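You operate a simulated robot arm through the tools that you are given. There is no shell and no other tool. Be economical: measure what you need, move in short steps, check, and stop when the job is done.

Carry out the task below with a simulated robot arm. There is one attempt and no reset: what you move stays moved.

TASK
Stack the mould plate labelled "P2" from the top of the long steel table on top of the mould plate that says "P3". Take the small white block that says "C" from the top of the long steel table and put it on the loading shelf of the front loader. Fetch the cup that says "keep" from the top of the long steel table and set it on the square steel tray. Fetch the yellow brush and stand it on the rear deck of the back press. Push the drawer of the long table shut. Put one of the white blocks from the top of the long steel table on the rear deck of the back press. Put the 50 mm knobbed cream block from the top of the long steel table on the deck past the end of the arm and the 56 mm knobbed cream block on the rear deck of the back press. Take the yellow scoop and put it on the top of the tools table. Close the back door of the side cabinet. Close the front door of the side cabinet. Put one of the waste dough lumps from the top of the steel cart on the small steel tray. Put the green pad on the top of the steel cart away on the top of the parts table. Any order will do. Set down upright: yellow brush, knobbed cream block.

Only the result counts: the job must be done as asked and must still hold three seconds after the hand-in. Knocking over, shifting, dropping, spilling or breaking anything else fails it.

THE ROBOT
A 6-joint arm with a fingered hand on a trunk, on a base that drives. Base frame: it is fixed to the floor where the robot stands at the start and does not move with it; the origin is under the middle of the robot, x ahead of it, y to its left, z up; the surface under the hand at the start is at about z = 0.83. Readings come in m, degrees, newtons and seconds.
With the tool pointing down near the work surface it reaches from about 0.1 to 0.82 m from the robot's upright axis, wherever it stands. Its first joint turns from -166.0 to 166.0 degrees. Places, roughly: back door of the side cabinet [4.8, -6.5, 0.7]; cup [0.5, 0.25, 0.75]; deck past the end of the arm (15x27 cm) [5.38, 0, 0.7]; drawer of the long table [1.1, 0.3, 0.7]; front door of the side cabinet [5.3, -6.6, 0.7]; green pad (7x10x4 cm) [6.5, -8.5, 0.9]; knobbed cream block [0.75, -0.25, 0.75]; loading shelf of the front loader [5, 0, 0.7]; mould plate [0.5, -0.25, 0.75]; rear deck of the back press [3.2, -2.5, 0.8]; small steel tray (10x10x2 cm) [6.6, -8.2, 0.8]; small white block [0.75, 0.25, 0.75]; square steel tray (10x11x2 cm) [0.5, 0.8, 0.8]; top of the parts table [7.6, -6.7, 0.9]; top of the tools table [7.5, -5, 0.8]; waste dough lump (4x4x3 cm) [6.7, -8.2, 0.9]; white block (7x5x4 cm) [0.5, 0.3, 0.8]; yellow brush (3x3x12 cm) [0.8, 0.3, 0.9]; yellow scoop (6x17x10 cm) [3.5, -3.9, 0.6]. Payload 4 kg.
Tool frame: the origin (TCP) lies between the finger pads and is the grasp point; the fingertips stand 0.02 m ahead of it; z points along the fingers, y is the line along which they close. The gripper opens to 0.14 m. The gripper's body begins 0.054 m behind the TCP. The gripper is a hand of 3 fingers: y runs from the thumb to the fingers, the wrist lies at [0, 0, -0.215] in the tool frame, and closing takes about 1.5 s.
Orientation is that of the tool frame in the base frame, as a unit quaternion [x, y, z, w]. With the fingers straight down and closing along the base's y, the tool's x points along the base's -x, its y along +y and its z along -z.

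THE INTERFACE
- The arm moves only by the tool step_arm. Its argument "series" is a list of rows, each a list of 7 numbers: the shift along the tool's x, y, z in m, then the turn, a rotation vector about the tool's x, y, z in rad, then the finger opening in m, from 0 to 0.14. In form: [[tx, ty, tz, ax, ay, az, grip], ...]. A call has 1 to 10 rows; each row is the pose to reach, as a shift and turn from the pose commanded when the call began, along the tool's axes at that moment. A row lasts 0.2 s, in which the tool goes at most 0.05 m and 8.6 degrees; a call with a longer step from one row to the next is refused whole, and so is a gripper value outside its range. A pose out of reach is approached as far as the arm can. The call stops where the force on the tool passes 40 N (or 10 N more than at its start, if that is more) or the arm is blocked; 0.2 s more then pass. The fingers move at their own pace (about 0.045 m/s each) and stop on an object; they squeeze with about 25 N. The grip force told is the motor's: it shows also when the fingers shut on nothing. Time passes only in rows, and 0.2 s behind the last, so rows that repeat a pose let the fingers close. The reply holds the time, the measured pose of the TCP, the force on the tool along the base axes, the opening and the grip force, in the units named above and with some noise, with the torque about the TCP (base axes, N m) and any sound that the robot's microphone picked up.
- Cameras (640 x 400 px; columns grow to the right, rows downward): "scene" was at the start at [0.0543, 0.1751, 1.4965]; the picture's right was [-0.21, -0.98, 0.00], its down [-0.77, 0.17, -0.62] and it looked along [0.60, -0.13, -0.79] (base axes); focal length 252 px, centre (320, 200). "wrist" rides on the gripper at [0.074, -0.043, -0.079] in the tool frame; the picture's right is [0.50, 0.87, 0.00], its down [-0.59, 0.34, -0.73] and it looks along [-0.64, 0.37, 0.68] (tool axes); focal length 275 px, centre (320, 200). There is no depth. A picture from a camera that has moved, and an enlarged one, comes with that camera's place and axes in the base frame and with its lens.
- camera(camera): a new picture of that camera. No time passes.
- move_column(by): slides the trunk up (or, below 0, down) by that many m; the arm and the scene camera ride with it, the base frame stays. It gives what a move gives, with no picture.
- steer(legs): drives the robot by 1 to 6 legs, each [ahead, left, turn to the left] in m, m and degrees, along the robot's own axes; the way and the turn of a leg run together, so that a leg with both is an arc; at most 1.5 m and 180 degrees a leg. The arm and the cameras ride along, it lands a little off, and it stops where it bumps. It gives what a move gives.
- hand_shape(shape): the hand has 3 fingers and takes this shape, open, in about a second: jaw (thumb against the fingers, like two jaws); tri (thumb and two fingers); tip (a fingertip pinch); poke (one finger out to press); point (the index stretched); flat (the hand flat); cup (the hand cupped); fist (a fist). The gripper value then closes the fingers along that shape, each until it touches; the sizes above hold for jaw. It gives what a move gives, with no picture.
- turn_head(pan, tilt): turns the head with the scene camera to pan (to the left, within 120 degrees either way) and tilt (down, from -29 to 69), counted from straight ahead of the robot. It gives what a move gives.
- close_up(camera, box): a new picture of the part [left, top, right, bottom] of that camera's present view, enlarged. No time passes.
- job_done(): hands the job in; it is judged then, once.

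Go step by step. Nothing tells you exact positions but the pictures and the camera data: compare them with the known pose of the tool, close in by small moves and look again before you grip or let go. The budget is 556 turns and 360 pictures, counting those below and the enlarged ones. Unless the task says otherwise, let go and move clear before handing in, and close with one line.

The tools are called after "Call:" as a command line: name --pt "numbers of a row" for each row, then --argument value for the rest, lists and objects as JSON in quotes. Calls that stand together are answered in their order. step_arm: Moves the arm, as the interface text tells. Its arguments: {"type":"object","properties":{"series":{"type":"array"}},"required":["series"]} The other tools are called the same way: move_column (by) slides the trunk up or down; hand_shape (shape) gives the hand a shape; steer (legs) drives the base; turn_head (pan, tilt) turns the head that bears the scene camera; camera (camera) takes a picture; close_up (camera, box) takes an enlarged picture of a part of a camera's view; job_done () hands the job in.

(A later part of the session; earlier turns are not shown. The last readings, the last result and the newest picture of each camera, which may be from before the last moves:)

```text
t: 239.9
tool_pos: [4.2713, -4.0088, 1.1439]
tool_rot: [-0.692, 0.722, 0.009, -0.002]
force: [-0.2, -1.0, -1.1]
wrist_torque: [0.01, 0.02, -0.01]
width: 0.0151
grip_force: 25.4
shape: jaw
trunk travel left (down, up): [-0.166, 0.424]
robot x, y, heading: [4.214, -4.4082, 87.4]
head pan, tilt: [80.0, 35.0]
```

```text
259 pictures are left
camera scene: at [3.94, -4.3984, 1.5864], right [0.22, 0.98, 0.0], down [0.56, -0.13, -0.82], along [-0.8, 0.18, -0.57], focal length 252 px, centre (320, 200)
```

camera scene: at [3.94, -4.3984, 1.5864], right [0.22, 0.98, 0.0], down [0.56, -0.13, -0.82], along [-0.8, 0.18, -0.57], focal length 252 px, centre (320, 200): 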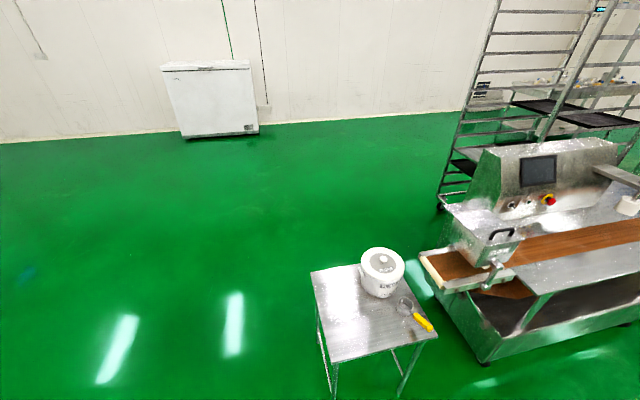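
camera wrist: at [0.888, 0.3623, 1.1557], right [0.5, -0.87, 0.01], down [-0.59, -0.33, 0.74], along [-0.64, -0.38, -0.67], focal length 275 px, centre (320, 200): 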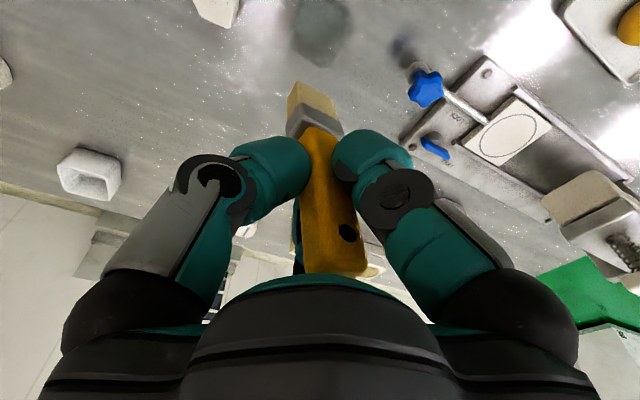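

I was blocked, probably by the white box on the right. I look down ahead to see the clearance.

Call:
turn_head --pan -20 --tilt 55

Call:
camera --camera "scene"

Call:
turn_head --pan 40 --tilt 55

Call:
camera --camera "scene"

```text
t: 241.7
tool_pos: [4.2741, -4.0069, 1.1434]
tool_rot: [-0.692, 0.722, 0.008, -0.003]
force: [-0.8, 0.0, -1.1]
wrist_torque: [0.01, -0.03, 0.01]
width: 0.0152
grip_force: 25.0
shape: jaw
trunk travel left (down, up): [-0.166, 0.424]
robot x, y, heading: [4.2189, -4.4089, 87.3]
head pan, tilt: [-20.0, 55.0]
```

```text
258 pictures are left
camera scene: at [4.0539, -4.3512, 1.5582], right [0.92, -0.39, 0.0], down [-0.32, -0.76, -0.57], along [0.22, 0.53, -0.82], focal length 252 px, centre (320, 200)
```

scene: 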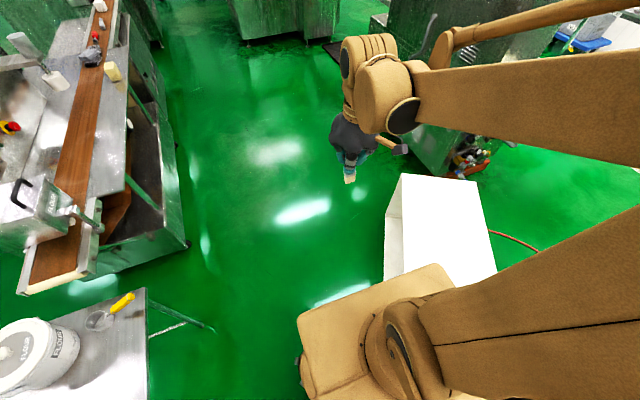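

```text
t: 243.0
tool_pos: [4.2735, -4.0078, 1.1447]
tool_rot: [-0.692, 0.722, 0.009, -0.002]
force: [-0.2, 0.2, -0.4]
wrist_torque: [0.0, -0.02, 0.01]
width: 0.0152
grip_force: 25.4
shape: jaw
trunk travel left (down, up): [-0.166, 0.424]
robot x, y, heading: [4.2189, -4.4046, 87.3]
head pan, tilt: [40.0, 55.0]
```

```text
257 pictures are left
camera scene: at [3.9824, -4.3603, 1.5582], right [0.8, 0.6, 0.0], down [0.5, -0.65, -0.57], along [-0.35, 0.46, -0.82], focal length 252 px, centre (320, 200)
```

scene: 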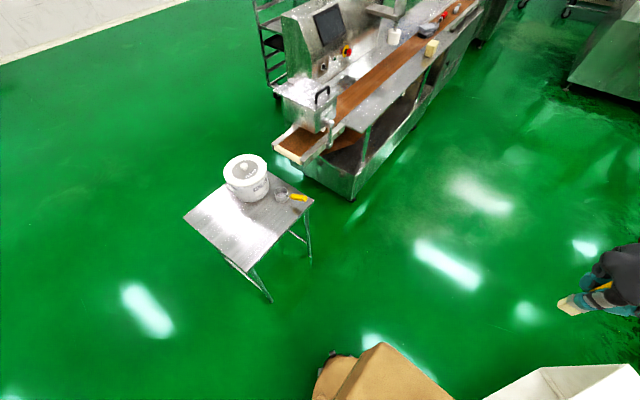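

The white box limits me on the right. I back off, shift left 0.25 m to x≈3.97 and go on north.

Call:
steer --legs '[[-0.1, 0, 0], [0, 0.25, 2.7], [1.0, 0, 0], [0.9, 0, 0]]'

Call:
turn_head --pan 80 --tilt 45

Call:
camera --camera "scene"

```text
t: 254.6
tool_pos: [4.03, -2.2157, 1.1428]
tool_rot: [-0.7, 0.715, 0.008, -0.002]
force: [0.3, 0.7, -1.2]
wrist_torque: [-0.03, 0.0, 0.0]
width: 0.0151
grip_force: 25.2
shape: jaw
trunk travel left (down, up): [-0.166, 0.424]
robot x, y, heading: [3.9822, -2.6166, 88.4]
head pan, tilt: [40.0, 55.0]
```

```text
t: 255.7
tool_pos: [4.0297, -2.2165, 1.1445]
tool_rot: [-0.699, 0.715, 0.009, -0.003]
force: [-0.8, 1.0, 0.2]
wrist_torque: [-0.01, 0.0, 0.0]
width: 0.0151
grip_force: 25.0
shape: jaw
trunk travel left (down, up): [-0.166, 0.424]
robot x, y, heading: [3.983, -2.6233, 88.4]
head pan, tilt: [80.0, 45.0]
```

```text
256 pictures are left
camera scene: at [3.713, -2.6152, 1.5716], right [0.2, 0.98, 0.0], down [0.69, -0.14, -0.71], along [-0.69, 0.14, -0.71], focal length 252 px, centre (320, 200)
```

scene: 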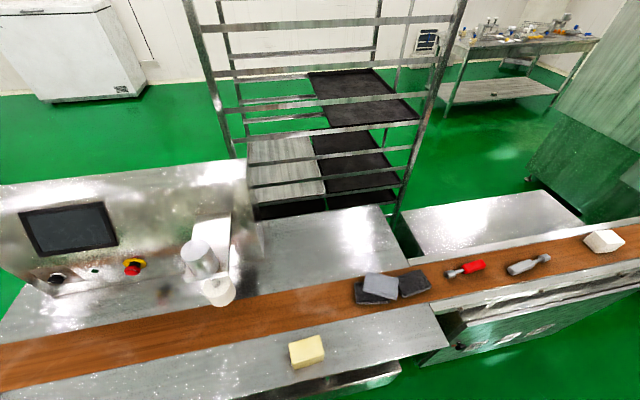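

I see the rear deck clearly (x 3.0–3.32, y −2.74…−2.22). I turn to face it.

Call:
steer --legs '[[0.1, 0, 0], [0, 0, 91.6], [0.08, 0, 0]]'

Call:
turn_head --pan 5 --tilt 50

Call:
camera --camera "scene"

Call:
camera --camera "wrist"

```text
t: 261.3
tool_pos: [3.5047, -2.4756, 1.1446]
tool_rot: [1.0, -0.002, -0.004, 0.008]
force: [-0.9, 0.2, -0.8]
wrist_torque: [-0.01, -0.03, -0.01]
width: 0.0152
grip_force: 25.0
shape: jaw
trunk travel left (down, up): [-0.166, 0.424]
robot x, y, heading: [3.9082, -2.5185, 179.6]
head pan, tilt: [80.0, 45.0]
```

```text
t: 262.8
tool_pos: [3.5059, -2.4763, 1.1443]
tool_rot: [1.0, -0.002, -0.005, 0.008]
force: [0.7, -0.8, -0.8]
wrist_torque: [0.06, 0.01, 0.02]
width: 0.0152
grip_force: 25.6
shape: jaw
trunk travel left (down, up): [-0.166, 0.424]
robot x, y, heading: [3.9078, -2.5209, 179.4]
head pan, tilt: [5.0, 50.0]
```

```text
255 pictures are left
camera scene: at [3.849, -2.7122, 1.5647], right [-0.08, 1.0, 0.0], down [0.76, 0.06, -0.64], along [-0.64, -0.05, -0.77], focal length 252 px, centre (320, 200)
```

scene: 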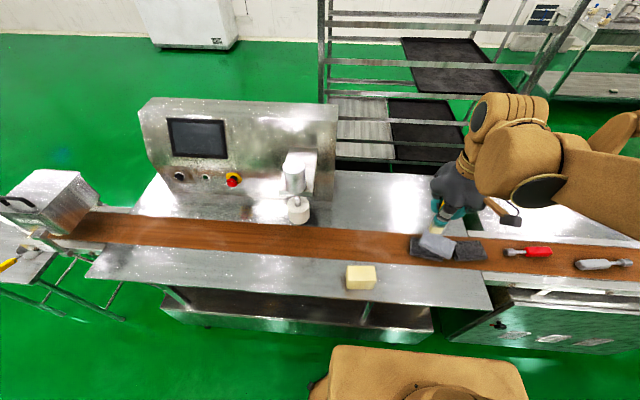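

```text
254 pictures are left
camera wrist: at [3.5815, -2.4325, 1.2218], right [0.5, -0.87, 0.01], down [-0.58, -0.33, 0.74], along [-0.64, -0.37, -0.67], focal length 275 px, centre (320, 200)
```

wrist: 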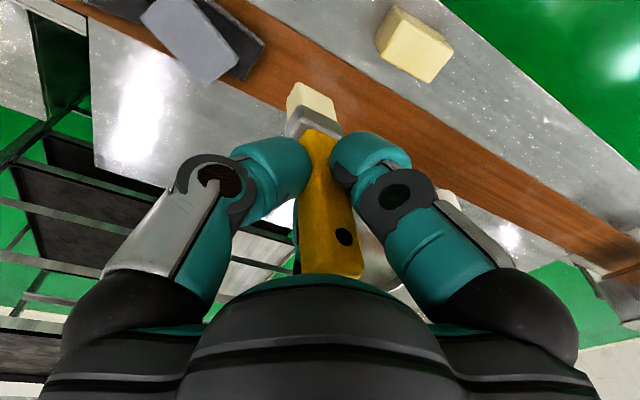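

I move the brush over the deck to about (3.18,-2.33).

Call:
step_arm --pt "-0.041 -0.018 0 0 0 0 0" --pt "-0.082 -0.036 0 0 0 0 0" --pt "-0.123 -0.054 0 0 0 0 0" --pt "-0.164 -0.072 0 0 0 0 0" --pt "-0.205 -0.09 0 0 0 0 0" --pt "-0.246 -0.108 0 0 0 0 0" --pt "-0.287 -0.126 0 0 0 0 0" --pt "-0.326 -0.144 0 0 0 0 0" --pt "-0.326 -0.144 0.05 0 0 0 0" --pt "-0.326 -0.144 0.1 0 0 0 0"

Call:
step_arm --pt "0 0 0.045 0 0 0 0" --pt "0 0 0.09 0 0 0 0" --pt "0 0 0.11 0 0 0 0"

Call:
camera --camera "scene"

Call:
camera --camera "wrist"

```text
t: 265.0
tool_pos: [3.1763, -2.3282, 1.044]
tool_rot: [1.0, -0.003, -0.005, 0.009]
force: [0.1, -0.2, -0.7]
wrist_torque: [0.0, -0.01, 0.01]
width: 0.0151
grip_force: 24.9
shape: jaw
trunk travel left (down, up): [-0.166, 0.424]
robot x, y, heading: [3.9058, -2.5163, 179.2]
head pan, tilt: [5.0, 50.0]
```

```text
t: 265.8
tool_pos: [3.1739, -2.331, 0.9376]
tool_rot: [1.0, -0.002, -0.004, 0.008]
force: [-0.1, 0.4, -1.4]
wrist_torque: [-0.05, -0.03, 0.0]
width: 0.0152
grip_force: 24.9
shape: jaw
trunk travel left (down, up): [-0.166, 0.424]
robot x, y, heading: [3.9068, -2.5181, 179.5]
head pan, tilt: [5.0, 50.0]
```

```text
253 pictures are left
camera scene: at [3.8484, -2.712, 1.5647], right [-0.08, 1.0, 0.0], down [0.76, 0.06, -0.64], along [-0.64, -0.05, -0.77], focal length 252 px, centre (320, 200)
```

scene: 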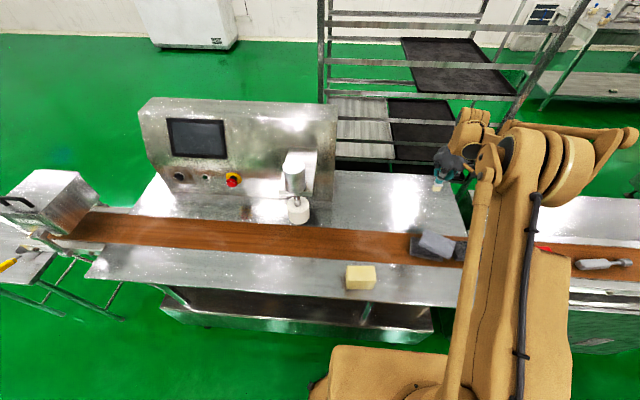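

```text
252 pictures are left
camera wrist: at [3.2503, -2.2878, 1.0145], right [0.5, -0.87, 0.01], down [-0.58, -0.33, 0.74], along [-0.64, -0.37, -0.67], focal length 275 px, centre (320, 200)
```

wrist: 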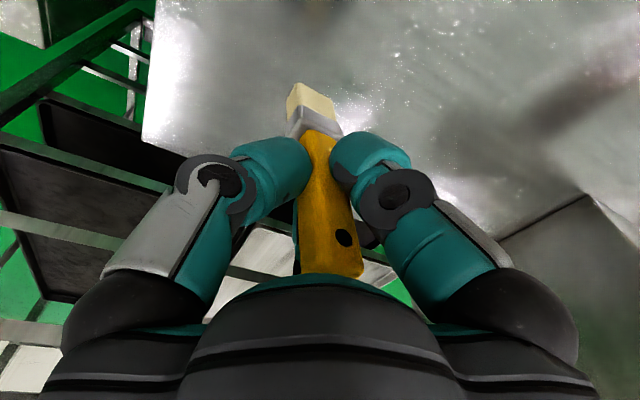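

Call:
step_arm --pt "0 0 0.015 0 0 0 0" --pt "0 0 0.03 0 0 0 0" --pt "0 0 0.034 0 0 0 0"

Call:
close_up --camera "scene" --box '[400, 130, 500, 210]'

```text
t: 266.6
tool_pos: [3.1748, -2.3338, 0.9012]
tool_rot: [1.0, -0.002, -0.005, 0.008]
force: [-0.4, -0.3, -0.4]
wrist_torque: [0.0, 0.0, 0.01]
width: 0.015
grip_force: 25.1
shape: jaw
trunk travel left (down, up): [-0.166, 0.424]
robot x, y, heading: [3.908, -2.5164, 179.2]
head pan, tilt: [5.0, 50.0]
```

```text
5.00 times, centred on (450, 170) of scene
camera zoom: at [3.8486, -2.712, 1.5647], right [-0.08, 1.0, 0.0], down [0.76, 0.06, -0.64], along [-0.64, -0.05, -0.77], focal length 1261 px, centre (-330, 350)
```

zoom: 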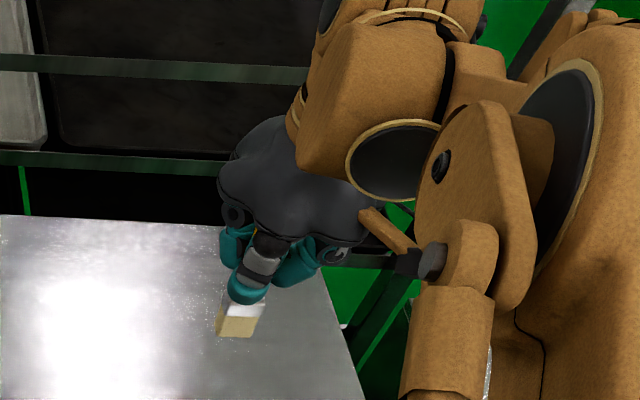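

Call:
step_arm --pt "0 0 0.003 0 0 0 0" --pt "0 0 0.006 0 0 0 0" --pt "0 0 0.009 0 0 0 0"

```text
t: 267.4
tool_pos: [3.1771, -2.3342, 0.8925]
tool_rot: [1.0, -0.002, -0.005, 0.008]
force: [-0.1, 0.6, 0.5]
wrist_torque: [0.01, 0.02, 0.0]
width: 0.0151
grip_force: 24.5
shape: jaw
trunk travel left (down, up): [-0.166, 0.424]
robot x, y, heading: [3.9096, -2.5129, 179.7]
head pan, tilt: [5.0, 50.0]
```

Call:
step_arm --pt "0 0 0.002 0 0 0 0" --pt "0 0 0.004 0 0 0 0" --pt "0 0 0.006 0 0 0 0"

Call:
close_up --camera "scene" --box '[420, 160, 480, 210]'

```text
t: 268.2
tool_pos: [3.1781, -2.3338, 0.8848]
tool_rot: [1.0, -0.003, -0.005, 0.008]
force: [0.1, 0.2, -0.7]
wrist_torque: [-0.03, -0.04, -0.01]
width: 0.0151
grip_force: 25.2
shape: jaw
trunk travel left (down, up): [-0.166, 0.424]
robot x, y, heading: [3.9049, -2.5152, 179.6]
head pan, tilt: [5.0, 50.0]
```

```text
8.00 times, centred on (450, 185) of scene
camera zoom: at [3.8486, -2.712, 1.5647], right [-0.08, 1.0, 0.0], down [0.76, 0.06, -0.64], along [-0.64, -0.05, -0.77], focal length 2017 px, centre (-720, 320)
```

zoom: 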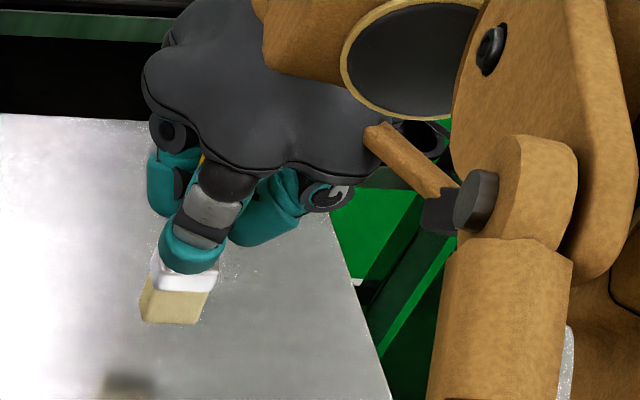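

Call:
step_arm --pt "0 0 0.004 0 0 0 0" --pt "0 0 0.008 0 0 0 0" --pt "0 0 0.012 0 0 0 0"

Call:
close_up --camera "scene" --box '[420, 160, 480, 210]'

```text
t: 269.0
tool_pos: [3.1773, -2.3346, 0.8735]
tool_rot: [1.0, -0.003, -0.004, 0.008]
force: [-0.3, 0.6, -0.5]
wrist_torque: [0.02, -0.03, -0.01]
width: 0.015
grip_force: 25.3
shape: jaw
trunk travel left (down, up): [-0.166, 0.424]
robot x, y, heading: [3.9042, -2.5156, 179.7]
head pan, tilt: [5.0, 50.0]
```

```text
8.00 times, centred on (450, 185) of scene
camera zoom: at [3.8485, -2.712, 1.5647], right [-0.08, 1.0, 0.0], down [0.76, 0.06, -0.64], along [-0.64, -0.05, -0.77], focal length 2017 px, centre (-720, 320)
```

zoom: 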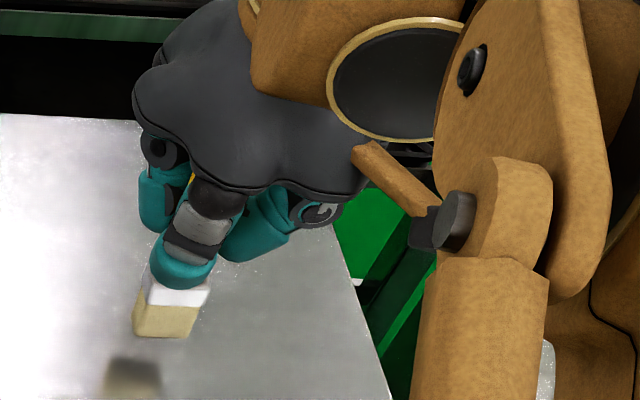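

The reflection closes in: about 7 mm left. I lower gently.

Call:
step_arm --pt "0 0 0.003 0 0 0 0" --pt "0 0 0.005 0 0 0 0" --pt "0 0 0.006 0 0 0 0" --pt "0 0 0.007 0 0 0 0"

Call:
close_up --camera "scene" --box '[420, 160, 480, 210]'

```text
t: 270.0
tool_pos: [3.1781, -2.3348, 0.8664]
tool_rot: [1.0, -0.002, -0.005, 0.008]
force: [0.0, 0.2, -0.4]
wrist_torque: [-0.03, -0.01, 0.01]
width: 0.0151
grip_force: 24.8
shape: jaw
trunk travel left (down, up): [-0.166, 0.424]
robot x, y, heading: [3.9062, -2.5173, 179.3]
head pan, tilt: [5.0, 50.0]
```

```text
8.00 times, centred on (450, 185) of scene
camera zoom: at [3.8486, -2.712, 1.5647], right [-0.08, 1.0, 0.0], down [0.76, 0.06, -0.64], along [-0.64, -0.05, -0.77], focal length 2017 px, centre (-720, 320)
```

zoom: 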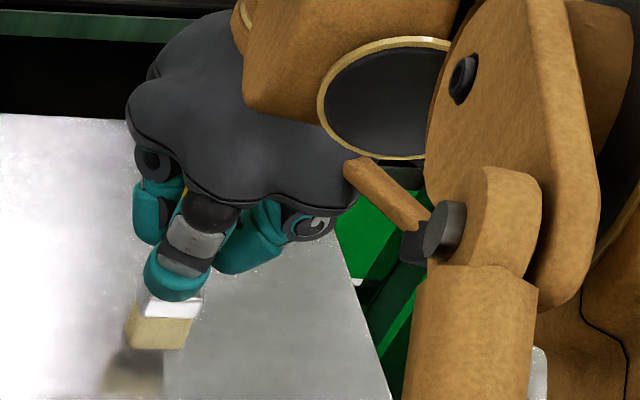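

Call:
step_arm --pt "0 0 0.001 0 0 0 0" --pt "0 0 0.002 0 0 0 0" --pt "0 0 0.003 0 0 0 0"

```text
t: 270.8
tool_pos: [3.1777, -2.3352, 0.863]
tool_rot: [1.0, -0.002, -0.004, 0.008]
force: [0.0, 0.4, -0.4]
wrist_torque: [0.01, 0.03, -0.01]
width: 0.0151
grip_force: 24.5
shape: jaw
trunk travel left (down, up): [-0.166, 0.424]
robot x, y, heading: [3.904, -2.5169, 179.7]
head pan, tilt: [5.0, 50.0]
```

Call:
step_arm --pt "0 0 0.001 0 0 0 0" --pt "0 0 0.002 0 0 0 0" --pt "0 0 0.003 0 0 0 0"

Call:
close_up --camera "scene" --box '[420, 160, 480, 210]'

```text
t: 271.6
tool_pos: [3.1774, -2.3354, 0.8607]
tool_rot: [1.0, -0.002, -0.004, 0.008]
force: [0.1, 0.6, -0.1]
wrist_torque: [0.02, -0.01, -0.01]
width: 0.0149
grip_force: 25.0
shape: jaw
trunk travel left (down, up): [-0.166, 0.424]
robot x, y, heading: [3.9092, -2.5162, 179.2]
head pan, tilt: [5.0, 50.0]
```

```text
8.00 times, centred on (450, 185) of scene
camera zoom: at [3.8486, -2.712, 1.5647], right [-0.08, 1.0, 0.0], down [0.76, 0.06, -0.64], along [-0.64, -0.05, -0.77], focal length 2017 px, centre (-720, 320)
```

zoom: 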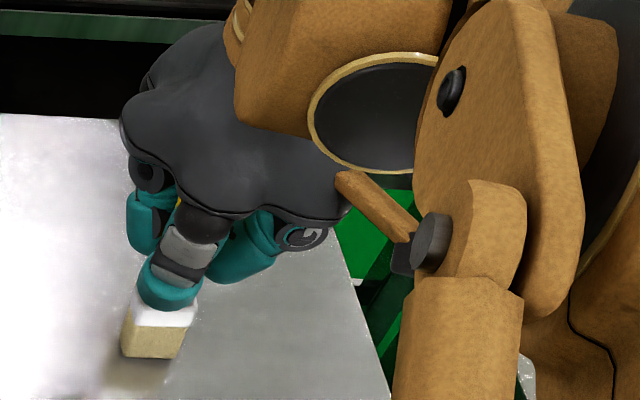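

Call:
step_arm --pt "0 0 0.0015 0 0 0 0" --pt "0 0 0.003 0 0 0 0" --pt "0 0 0.004 0 0 0 0"

```text
t: 272.4
tool_pos: [3.1788, -2.3352, 0.8587]
tool_rot: [1.0, -0.002, -0.005, 0.008]
force: [-1.9, 1.8, 19.1]
wrist_torque: [0.02, 0.03, 0.01]
width: 0.0152
grip_force: 25.0
shape: jaw
trunk travel left (down, up): [-0.166, 0.424]
robot x, y, heading: [3.9049, -2.5173, 179.6]
head pan, tilt: [5.0, 50.0]
```

Contact: deck z≈0.772. I ease 1 mm, open and rise.

Call:
step_arm --pt "0 0 -0.001 0 0 0 0.0" --pt "0 0 -0.001 0 0 0 0.03" --pt "0 0 -0.001 0 0 0 0.06" --pt "0 0 -0.001 0 0 0 0.06" --pt "0 0 -0.03 0 0 0 0.06" --pt "0 0 -0.07 0 0 0 0.06" --pt "0 0 -0.115 0 0 0 0.06" --pt "0 0 -0.16 0 0 0 0.06" --pt "0 0 -0.2 0 0 0 0.06" --pt "0 0 -0.24 0 0 0 0.06"

Call:
close_up --camera "scene" --box '[280, 100, 500, 300]'

```text
t: 274.6
tool_pos: [3.1793, -2.3315, 1.0949]
tool_rot: [1.0, -0.003, -0.005, 0.008]
force: [-0.6, 0.1, -0.4]
wrist_torque: [0.04, -0.01, 0.01]
width: 0.0596
grip_force: 0.2
shape: jaw
trunk travel left (down, up): [-0.166, 0.424]
robot x, y, heading: [3.907, -2.5196, 179.6]
head pan, tilt: [5.0, 50.0]
```

```text
2.00 times, centred on (390, 200) of scene
camera zoom: at [3.8491, -2.7122, 1.5647], right [-0.08, 1.0, 0.0], down [0.76, 0.06, -0.64], along [-0.64, -0.05, -0.77], focal length 504 px, centre (180, 200)
```

zoom: 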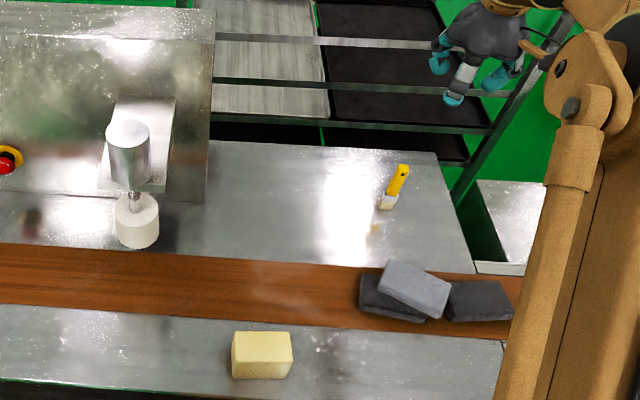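

The brush stands on the deck. Next the scoop on the pot table: I retract the arm and strafe south.

Call:
step_arm --pt "0.045 0.015 0 0 0 0 0.06" --pt "0.09 0.03 0 0 0 0 0.06" --pt "0.135 0.045 0 0 0 0 0.06" --pt "0.18 0.06 0 0 0 0 0.06" --pt "0.225 0.075 0 0 0 0 0.06" --pt "0.27 0.09 0 0 0 0 0.06" --pt "0.315 0.105 0 0 0 0 0.06" --pt "0.35 0.12 0 0 0 0 0.08"

Call:
steer --legs '[[-0.1, 0.6, 0], [0, 0.65, 0]]'

Call:
camera --camera "scene"

Call:
camera --camera "wrist"

```text
t: 276.4
tool_pos: [3.5297, -2.4521, 1.0968]
tool_rot: [1.0, -0.003, -0.005, 0.008]
force: [0.1, 0.1, 0.0]
wrist_torque: [0.01, 0.01, 0.0]
width: 0.0792
grip_force: 0.0
shape: jaw
trunk travel left (down, up): [-0.166, 0.424]
robot x, y, heading: [3.9082, -2.5193, 179.4]
head pan, tilt: [5.0, 50.0]
```

```text
t: 283.0
tool_pos: [3.6125, -3.6828, 1.0954]
tool_rot: [1.0, -0.006, -0.005, 0.008]
force: [-0.4, 0.5, -0.1]
wrist_torque: [0.0, -0.01, 0.02]
width: 0.0795
grip_force: 0.1
shape: jaw
trunk travel left (down, up): [-0.166, 0.424]
robot x, y, heading: [3.9862, -3.7493, 179.1]
head pan, tilt: [5.0, 50.0]
```

```text
245 pictures are left
camera scene: at [3.9319, -3.945, 1.5646], right [-0.07, 1.0, 0.0], down [0.76, 0.06, -0.64], along [-0.64, -0.05, -0.77], focal length 252 px, centre (320, 200)
```

scene: 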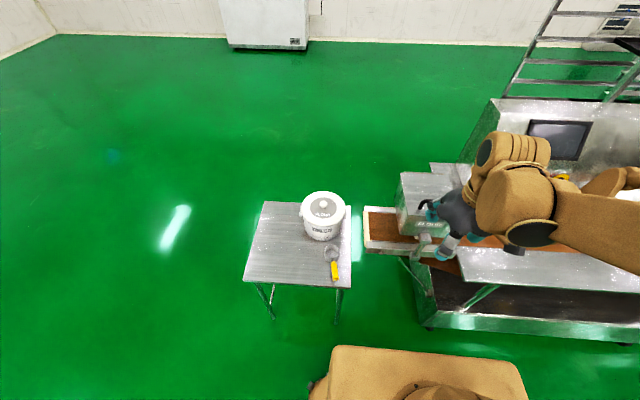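

```text
244 pictures are left
camera wrist: at [3.6893, -3.6394, 1.1733], right [0.49, -0.87, 0.01], down [-0.58, -0.32, 0.74], along [-0.65, -0.37, -0.67], focal length 275 px, centre (320, 200)
```

wrist: 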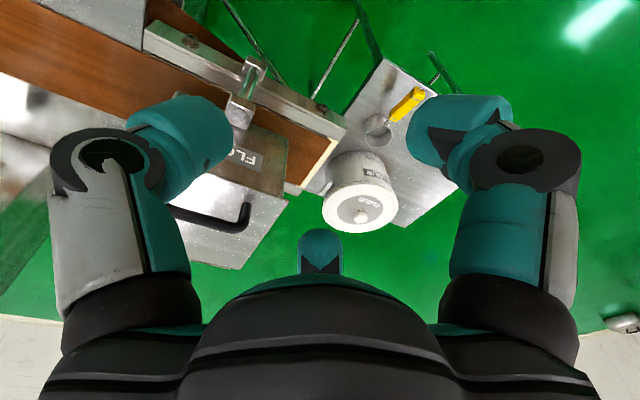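

Call:
close_up --camera "scene" --box '[290, 180, 380, 290]'

Call:
close_up --camera "wrist" --box '[320, 50, 480, 250]'

```text
3.64 times, centred on (335, 235) of scene
camera zoom: at [3.9319, -3.945, 1.5646], right [-0.07, 1.0, 0.0], down [0.76, 0.06, -0.64], along [-0.64, -0.05, -0.77], focal length 917 px, centre (266, 73)
```

zoom: 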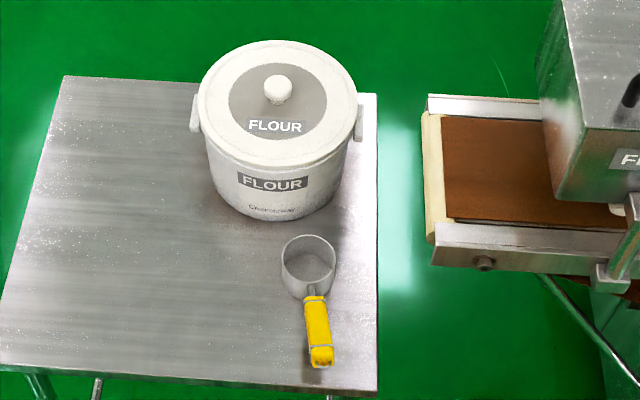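

```text
2.00 times, centred on (400, 150) of wrist
camera zoom: at [3.6893, -3.6394, 1.1733], right [0.49, -0.87, 0.01], down [-0.58, -0.32, 0.74], along [-0.65, -0.37, -0.67], focal length 551 px, centre (160, 300)
```

zoom: 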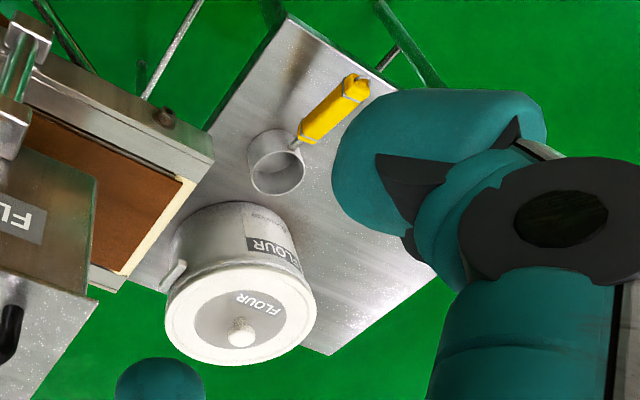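

Scoop handle runs roughly along x, end at about (3.565,-3.92,0.695), cup at (3.44,-3.94). I lower the trunk and move above the handle's outer half.

Call:
move_column --by -0.1

Call:
step_arm --pt "-0.015 0.045 0 0 0 0 0.065" --pt "-0.03 0.09 0 0 0 0 0.065" --pt "-0.045 0.135 0 0 0 0 0.065" --pt "-0.06 0.18 0 0 0 0 0.065" --pt "-0.075 0.225 0 0 0 0 0.065" --pt "-0.0775 0.239 0.04 0 0 0 0.065" --pt "-0.0775 0.239 0.085 0 0 0 0.065" --pt "-0.0775 0.239 0.13 0 0 0 0.065" --pt "-0.0775 0.239 0.175 0 0 0 0.065" --pt "-0.0775 0.239 0.22 0 0 0 0.065"

Call:
camera --camera "wrist"

Call:
close_up --camera "scene" --box '[280, 130, 400, 290]'

```text
t: 284.3
tool_pos: [3.6127, -3.6826, 0.9959]
tool_rot: [1.0, -0.006, -0.005, 0.008]
force: [-0.8, -0.7, 0.2]
wrist_torque: [-0.04, 0.02, -0.02]
width: 0.0797
grip_force: 0.2
shape: jaw
trunk travel left (down, up): [-0.066, 0.524]
robot x, y, heading: [3.9895, -3.7473, 179.4]
head pan, tilt: [5.0, 50.0]
```

```text
t: 286.5
tool_pos: [3.5298, -3.9242, 0.7794]
tool_rot: [1.0, -0.005, -0.005, 0.007]
force: [-0.5, -1.1, 0.3]
wrist_torque: [0.01, 0.01, 0.01]
width: 0.0653
grip_force: 0.1
shape: jaw
trunk travel left (down, up): [-0.066, 0.524]
robot x, y, heading: [3.9936, -3.7517, 179.3]
head pan, tilt: [5.0, 50.0]
```

```text
241 pictures are left
camera wrist: at [3.6064, -3.8801, 0.8577], right [0.49, -0.87, 0.01], down [-0.58, -0.32, 0.74], along [-0.65, -0.37, -0.67], focal length 275 px, centre (320, 200)
```

wrist: 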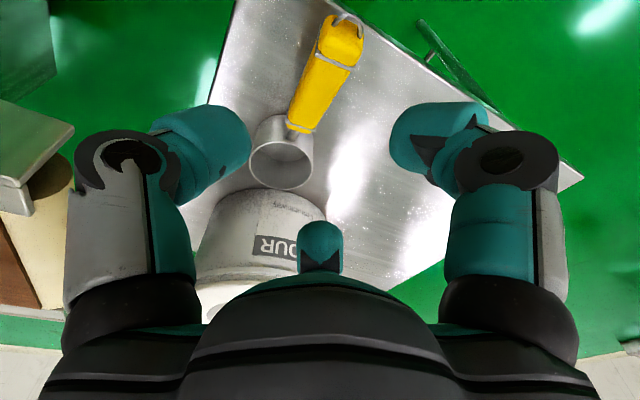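

```text
2.50 times, centred on (340, 210) of scene
camera zoom: at [3.9312, -3.9448, 1.4646], right [-0.07, 1.0, 0.0], down [0.76, 0.06, -0.64], along [-0.64, -0.05, -0.77], focal length 630 px, centre (270, 175)
```

zoom: 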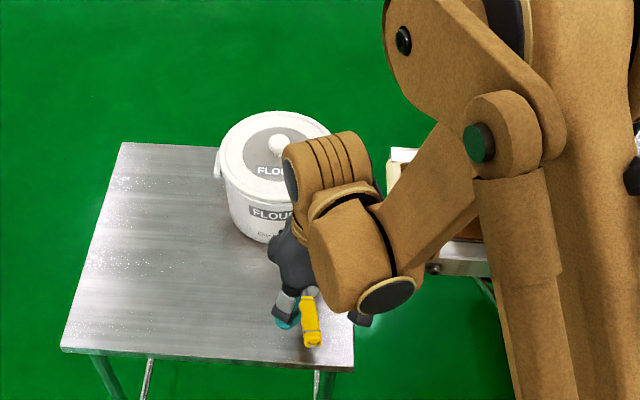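

I shift 17 mm out along the handle, lower and grip.

Call:
step_arm --pt "0.016 -0.004 0.03 0 0 0 0.065" --pt "0.016 -0.004 0.06 0 0 0 0.065"

Call:
camera --camera "wrist"

```text
t: 287.1
tool_pos: [3.5227, -3.9303, 0.7374]
tool_rot: [1.0, -0.005, -0.004, 0.007]
force: [-0.3, -0.5, 0.0]
wrist_torque: [0.02, 0.0, -0.01]
width: 0.0651
grip_force: 0.0
shape: jaw
out of reach, approached as far as the arm can: row 1, 2
trunk travel left (down, up): [-0.066, 0.524]
robot x, y, heading: [3.9913, -3.7469, 179.0]
head pan, tilt: [5.0, 50.0]
```

```text
239 pictures are left
camera wrist: at [3.5992, -3.8873, 0.8158], right [0.49, -0.87, 0.01], down [-0.59, -0.32, 0.74], along [-0.64, -0.37, -0.67], focal length 275 px, centre (320, 200)
```

wrist: 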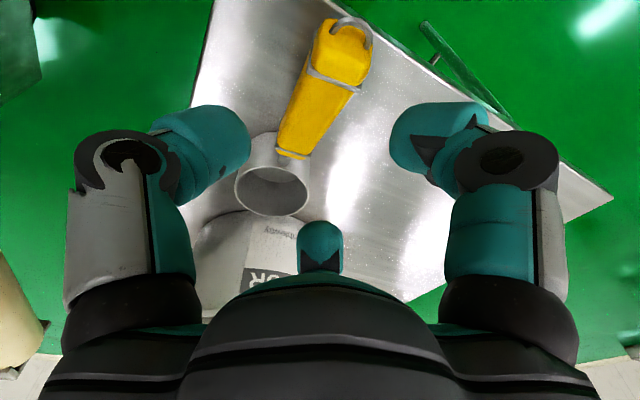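

Too close and low for the arm; I lower the trunk further and back off slightly.

Call:
move_column --by -0.03

Call:
steer --legs '[[-0.06, 0, 1]]'

Call:
camera --camera "wrist"

```text
t: 287.9
tool_pos: [3.5229, -3.9307, 0.7081]
tool_rot: [1.0, -0.005, -0.003, 0.007]
force: [-0.5, -0.2, -0.3]
wrist_torque: [-0.03, 0.0, 0.01]
width: 0.0651
grip_force: 0.1
shape: jaw
trunk travel left (down, up): [-0.036, 0.554]
robot x, y, heading: [3.9931, -3.7485, 179.0]
head pan, tilt: [5.0, 50.0]
```

```text
t: 288.8
tool_pos: [3.5849, -3.938, 0.7092]
tool_rot: [1.0, 0.003, -0.005, 0.006]
force: [0.2, 0.1, 0.2]
wrist_torque: [-0.02, 0.02, -0.02]
width: 0.0652
grip_force: 0.1
shape: jaw
trunk travel left (down, up): [-0.036, 0.554]
robot x, y, heading: [4.0497, -3.7492, -179.9]
head pan, tilt: [5.0, 50.0]
```

```text
238 pictures are left
camera wrist: at [3.6604, -3.8941, 0.7865], right [0.51, -0.86, 0.01], down [-0.58, -0.33, 0.74], along [-0.64, -0.38, -0.67], focal length 275 px, centre (320, 200)
```

wrist: 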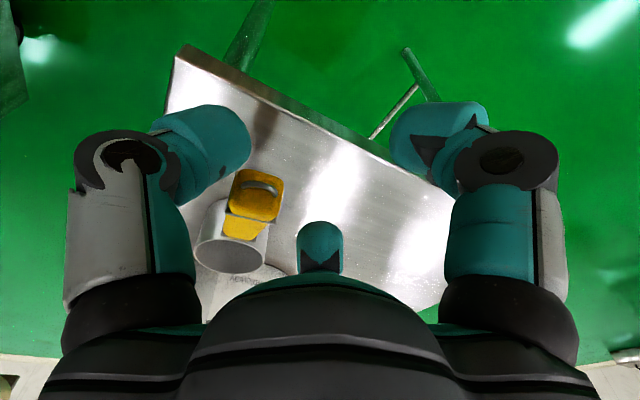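

Call:
step_arm --pt "0 0 -0.025 0 0 0 0.065" --pt "0 0 -0.05 0 0 0 0.065"

```text
t: 289.4
tool_pos: [3.5849, -3.937, 0.7586]
tool_rot: [1.0, 0.003, -0.003, 0.008]
force: [0.1, 0.4, -0.5]
wrist_torque: [-0.01, 0.0, -0.02]
width: 0.0652
grip_force: 0.0
shape: jaw
trunk travel left (down, up): [-0.036, 0.554]
robot x, y, heading: [4.0523, -3.7503, -179.9]
head pan, tilt: [5.0, 50.0]
```

Call:
step_arm --pt "-0.03 -0.01 0.0 0 0 0 0.065" --pt "-0.045 -0.014 0.02 0 0 0 0.065" --pt "-0.045 -0.014 0.05 0 0 0 0.065"

Call:
camera --camera "wrist"

Call:
close_up --camera "scene" --box '[280, 170, 380, 270]'

```text
t: 290.2
tool_pos: [3.5397, -3.924, 0.7063]
tool_rot: [1.0, 0.004, -0.004, 0.008]
force: [-0.2, -0.8, 0.1]
wrist_torque: [-0.02, -0.01, 0.03]
width: 0.0651
grip_force: 0.0
shape: jaw
trunk travel left (down, up): [-0.036, 0.554]
robot x, y, heading: [4.0428, -3.7524, -179.7]
head pan, tilt: [5.0, 50.0]
```

```text
237 pictures are left
camera wrist: at [3.6155, -3.8801, 0.7846], right [0.51, -0.86, 0.01], down [-0.58, -0.33, 0.74], along [-0.64, -0.38, -0.67], focal length 275 px, centre (320, 200)
```

wrist: 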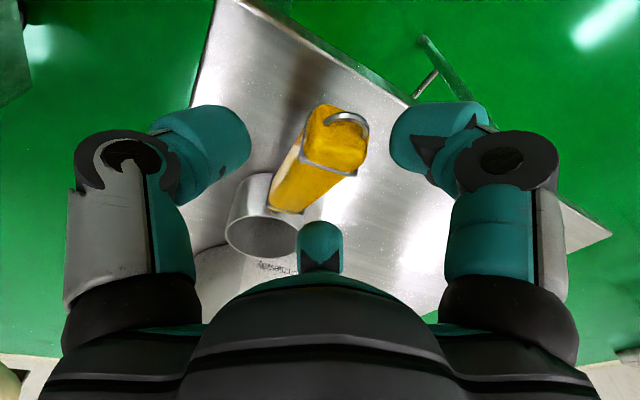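

```text
4.00 times, centred on (330, 220) of scene
camera zoom: at [3.993, -3.946, 1.4346], right [-0.09, 1.0, 0.0], down [0.76, 0.07, -0.64], along [-0.64, -0.06, -0.77], focal length 1008 px, centre (280, 120)
```

zoom: 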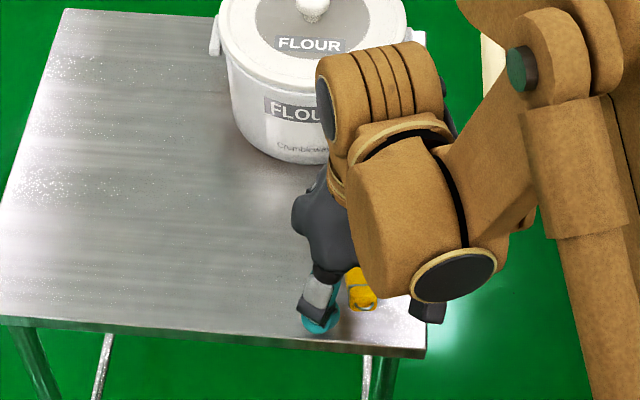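

Handle is centred between the fingers. I lower 22 mm and close.

Call:
step_arm --pt "0.002 0 0.011 0 0 0 0.065" --pt "0.002 0 0.022 0 0 0 0.065" --pt "0.002 0 0.022 0 0 0 0.03" --pt "0.002 0 0.022 0 0 0 0.0" --pt "0.002 0 0.022 0 0 0 0.0" --pt "0.002 0 0.022 0 0 0 0.0" --pt "0.002 0 0.022 0 0 0 0.0" --pt "0.002 0 0.022 0 0 0 0.0"

Call:
camera --camera "wrist"

```text
t: 292.0
tool_pos: [3.5417, -3.9236, 0.6859]
tool_rot: [1.0, 0.003, -0.003, 0.007]
force: [0.5, 0.2, 1.0]
wrist_torque: [0.1, 0.09, -0.05]
width: 0.0175
grip_force: 24.7
shape: jaw
trunk travel left (down, up): [-0.036, 0.554]
robot x, y, heading: [4.05, -3.7494, -179.6]
head pan, tilt: [5.0, 50.0]
```

```text
235 pictures are left
camera wrist: at [3.6169, -3.8789, 0.7636], right [0.51, -0.86, 0.01], down [-0.58, -0.33, 0.74], along [-0.64, -0.38, -0.67], focal length 275 px, centre (320, 200)
```

wrist: 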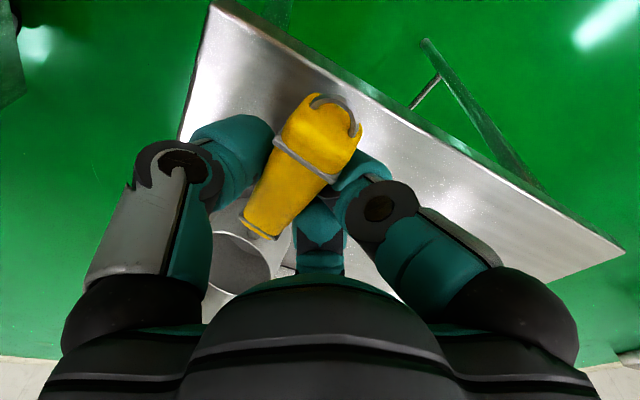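

Gripped. I lift slowly and check that the scoop hangs firmly.

Call:
step_arm --pt "0 0 -0.02 0 0 0 0" --pt "0 0 -0.05 0 0 0 0" --pt "0 0 -0.09 0 0 0 0" --pt "0 0 -0.13 0 0 0 0" --pt "0 0 -0.17 0 0 0 0" --pt "0 0 -0.21 0 0 0 0"

Call:
camera --camera "wrist"

Call:
camera --camera "scene"

```text
t: 293.4
tool_pos: [3.5425, -3.9196, 0.8975]
tool_rot: [1.0, 0.004, -0.003, 0.006]
force: [-0.5, 0.5, -1.9]
wrist_torque: [0.0, -0.28, 0.01]
width: 0.0158
grip_force: 25.1
shape: jaw
trunk travel left (down, up): [-0.036, 0.554]
robot x, y, heading: [4.0512, -3.7529, -179.8]
head pan, tilt: [5.0, 50.0]
```

```text
234 pictures are left
camera wrist: at [3.6183, -3.8757, 0.9756], right [0.51, -0.86, 0.01], down [-0.58, -0.33, 0.74], along [-0.64, -0.38, -0.67], focal length 275 px, centre (320, 200)
```

wrist: 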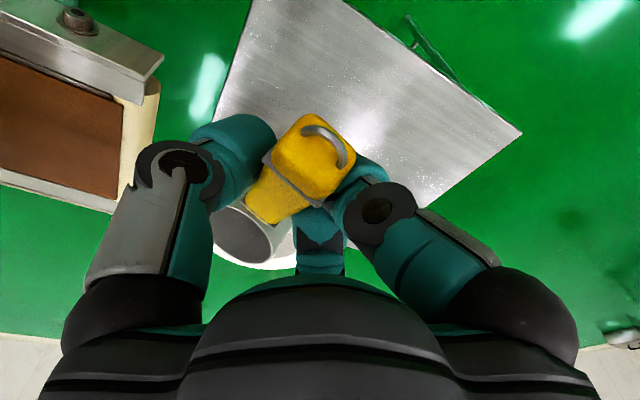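

```text
233 pictures are left
camera scene: at [3.9934, -3.9458, 1.4347], right [-0.09, 1.0, 0.0], down [0.76, 0.07, -0.64], along [-0.64, -0.06, -0.77], focal length 252 px, centre (320, 200)
```

scene: 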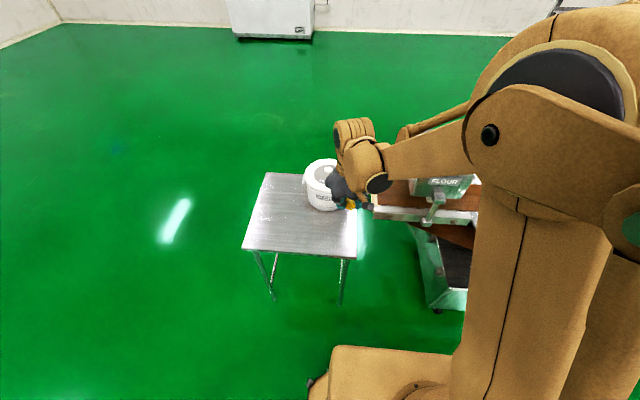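

The scoop is held (cup hanging down). I raise the trunk, drive south out of the lane and look at the way east.

Call:
move_column --by 0.13

Call:
steer --legs '[[0.05, 0.6, 0], [0, 0.6, 0]]'

Call:
turn_head --pan 120 --tilt 18

Call:
camera --camera "scene"

```text
t: 295.0
tool_pos: [3.5427, -3.9204, 1.0266]
tool_rot: [1.0, 0.004, -0.004, 0.007]
force: [-0.2, 0.4, -2.4]
wrist_torque: [-0.04, -0.18, 0.02]
width: 0.0159
grip_force: 25.2
shape: jaw
trunk travel left (down, up): [-0.166, 0.424]
robot x, y, heading: [4.0513, -3.7474, -180.0]
head pan, tilt: [5.0, 50.0]
```

```text
t: 301.3
tool_pos: [3.5155, -5.1232, 1.0265]
tool_rot: [1.0, 0.014, -0.003, 0.007]
force: [0.9, 1.1, -3.4]
wrist_torque: [0.0, -0.19, -0.01]
width: 0.016
grip_force: 25.1
shape: jaw
trunk travel left (down, up): [-0.166, 0.424]
robot x, y, heading: [4.0202, -4.942, -178.5]
head pan, tilt: [5.0, 50.0]
```

```text
t: 303.3
tool_pos: [3.5158, -5.1235, 1.026]
tool_rot: [1.0, 0.014, -0.003, 0.007]
force: [0.1, 0.0, -2.3]
wrist_torque: [-0.03, -0.16, -0.02]
width: 0.0156
grip_force: 24.9
shape: jaw
trunk travel left (down, up): [-0.166, 0.424]
robot x, y, heading: [4.0195, -4.943, -178.9]
head pan, tilt: [120.0, 18.0]
```

```text
232 pictures are left
camera scene: at [4.0918, -5.21, 1.6135], right [-0.85, -0.52, 0.0], down [-0.16, 0.26, -0.95], along [0.49, -0.81, -0.31], focal length 252 px, centre (320, 200)
```

scene: 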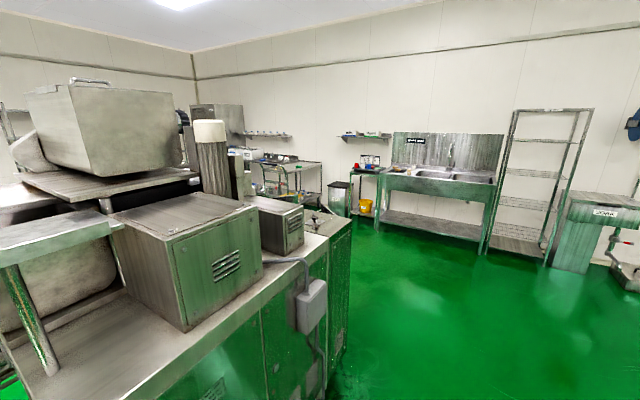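

The big machine/cabinet stands at x>4.65; the way east is round its south end. I go on south and look.

Call:
steer --legs '[[0, 1.3, -1], [0, 1.1, 0]]'

Call:
turn_head --pan -120 --tilt 25

Call:
camera --camera "scene"

Call:
turn_head --pan 120 --tilt 25

Call:
camera --camera "scene"

```text
t: 314.7
tool_pos: [3.5194, -7.4353, 1.0275]
tool_rot: [1.0, 0.006, -0.003, 0.006]
force: [-0.3, 0.2, -3.1]
wrist_torque: [0.01, -0.21, 0.01]
width: 0.0159
grip_force: 25.2
shape: jaw
trunk travel left (down, up): [-0.166, 0.424]
robot x, y, heading: [4.0223, -7.255, -179.5]
head pan, tilt: [120.0, 18.0]
```

```text
t: 318.1
tool_pos: [3.5209, -7.4353, 1.0271]
tool_rot: [1.0, 0.007, -0.004, 0.007]
force: [0.7, 0.4, -3.6]
wrist_torque: [-0.01, -0.19, -0.05]
width: 0.016
grip_force: 24.8
shape: jaw
trunk travel left (down, up): [-0.166, 0.424]
robot x, y, heading: [4.0233, -7.2569, -179.5]
head pan, tilt: [-120.0, 25.0]
```

```text
231 pictures are left
camera scene: at [4.0919, -7.3693, 1.6022], right [0.87, -0.49, 0.0], down [-0.21, -0.37, -0.91], along [0.45, 0.79, -0.42], focal length 252 px, centre (320, 200)
```

scene: 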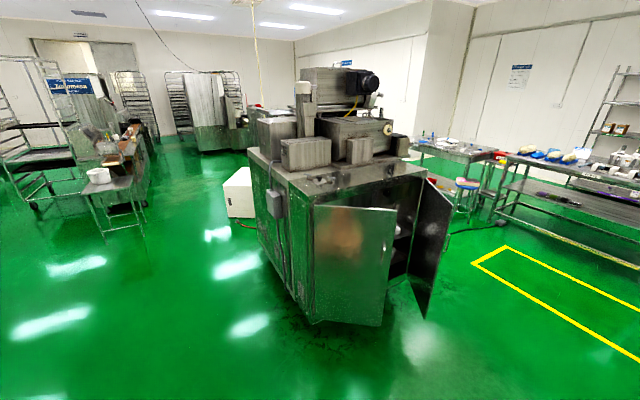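

```text
t: 321.5
tool_pos: [3.5199, -7.435, 1.027]
tool_rot: [1.0, 0.007, -0.004, 0.007]
force: [0.6, 1.0, -1.6]
wrist_torque: [-0.01, -0.17, 0.0]
width: 0.0158
grip_force: 25.1
shape: jaw
trunk travel left (down, up): [-0.166, 0.424]
robot x, y, heading: [4.0267, -7.2587, -179.4]
head pan, tilt: [120.0, 25.0]
```

```text
230 pictures are left
camera scene: at [4.0934, -7.5289, 1.6022], right [-0.86, -0.51, 0.0], down [-0.21, 0.36, -0.91], along [0.46, -0.78, -0.42], focal length 252 px, centre (320, 200)
```

scene: 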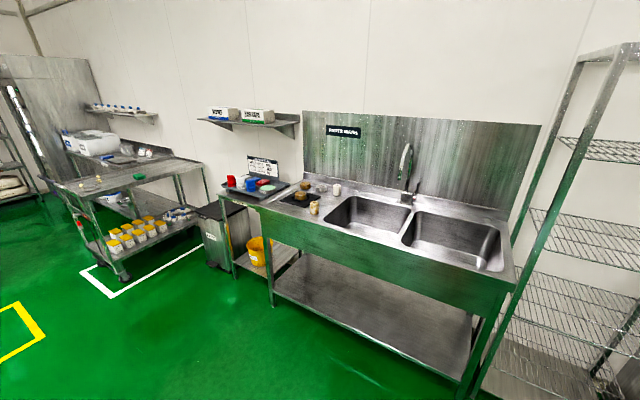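

I see it all: the side cabinet's two open doors on its south face, the tables along the east wall, and the cart to the south-east. I turn round and drive east to the tools table.

Call:
steer --legs '[[0, 0, 179], [1.4, 0, 0], [1.1, 0, 0]]'

Call:
turn_head --pan 40 --tilt 25

Call:
camera --camera "scene"

Call:
turn_head --pan -20 --tilt 30

Call:
camera --camera "scene"

```text
t: 340.8
tool_pos: [7.0032, -7.2071, 1.0267]
tool_rot: [0.008, 1.0, 0.006, 0.003]
force: [0.6, 0.1, -1.6]
wrist_torque: [0.04, 0.19, 0.0]
width: 0.0155
grip_force: 25.0
shape: jaw
trunk travel left (down, up): [-0.166, 0.424]
robot x, y, heading: [6.4935, -7.3634, -1.3]
head pan, tilt: [120.0, 25.0]
```

```text
t: 342.3
tool_pos: [7.004, -7.2057, 1.0271]
tool_rot: [0.007, 1.0, 0.007, 0.003]
force: [0.0, 0.4, -2.3]
wrist_torque: [0.0, 0.18, -0.03]
width: 0.0155
grip_force: 25.1
shape: jaw
trunk travel left (down, up): [-0.166, 0.424]
robot x, y, heading: [6.4936, -7.3626, -1.2]
head pan, tilt: [40.0, 25.0]
```

```text
229 pictures are left
camera scene: at [6.5492, -7.1164, 1.6021], right [0.63, -0.78, 0.0], down [-0.33, -0.27, -0.91], along [0.71, 0.57, -0.42], focal length 252 px, centre (320, 200)
```

scene: 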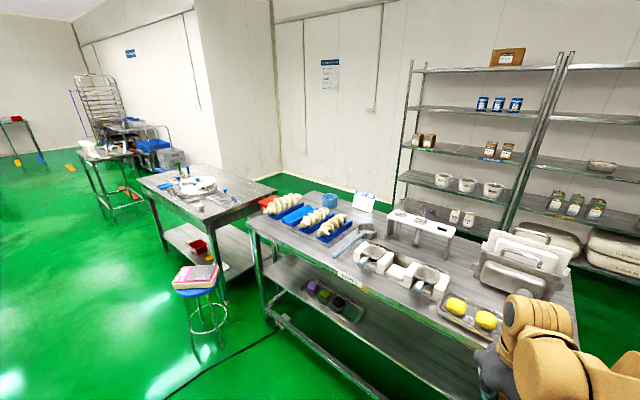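

```text
t: 343.6
tool_pos: [7.0041, -7.2058, 1.0265]
tool_rot: [0.009, 1.0, 0.008, 0.003]
force: [-1.0, 0.1, -2.9]
wrist_torque: [0.03, 0.19, 0.01]
width: 0.0155
grip_force: 24.8
shape: jaw
trunk travel left (down, up): [-0.166, 0.424]
robot x, y, heading: [6.4895, -7.3626, -1.2]
head pan, tilt: [-20.0, 30.0]
```

```text
228 pictures are left
camera scene: at [6.5619, -7.2068, 1.5942], right [-0.36, -0.93, 0.0], down [-0.47, 0.18, -0.87], along [0.81, -0.31, -0.5], focal length 252 px, centre (320, 200)
```

scene: 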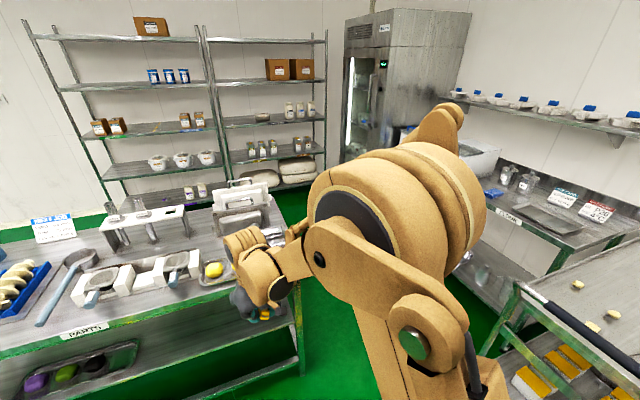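

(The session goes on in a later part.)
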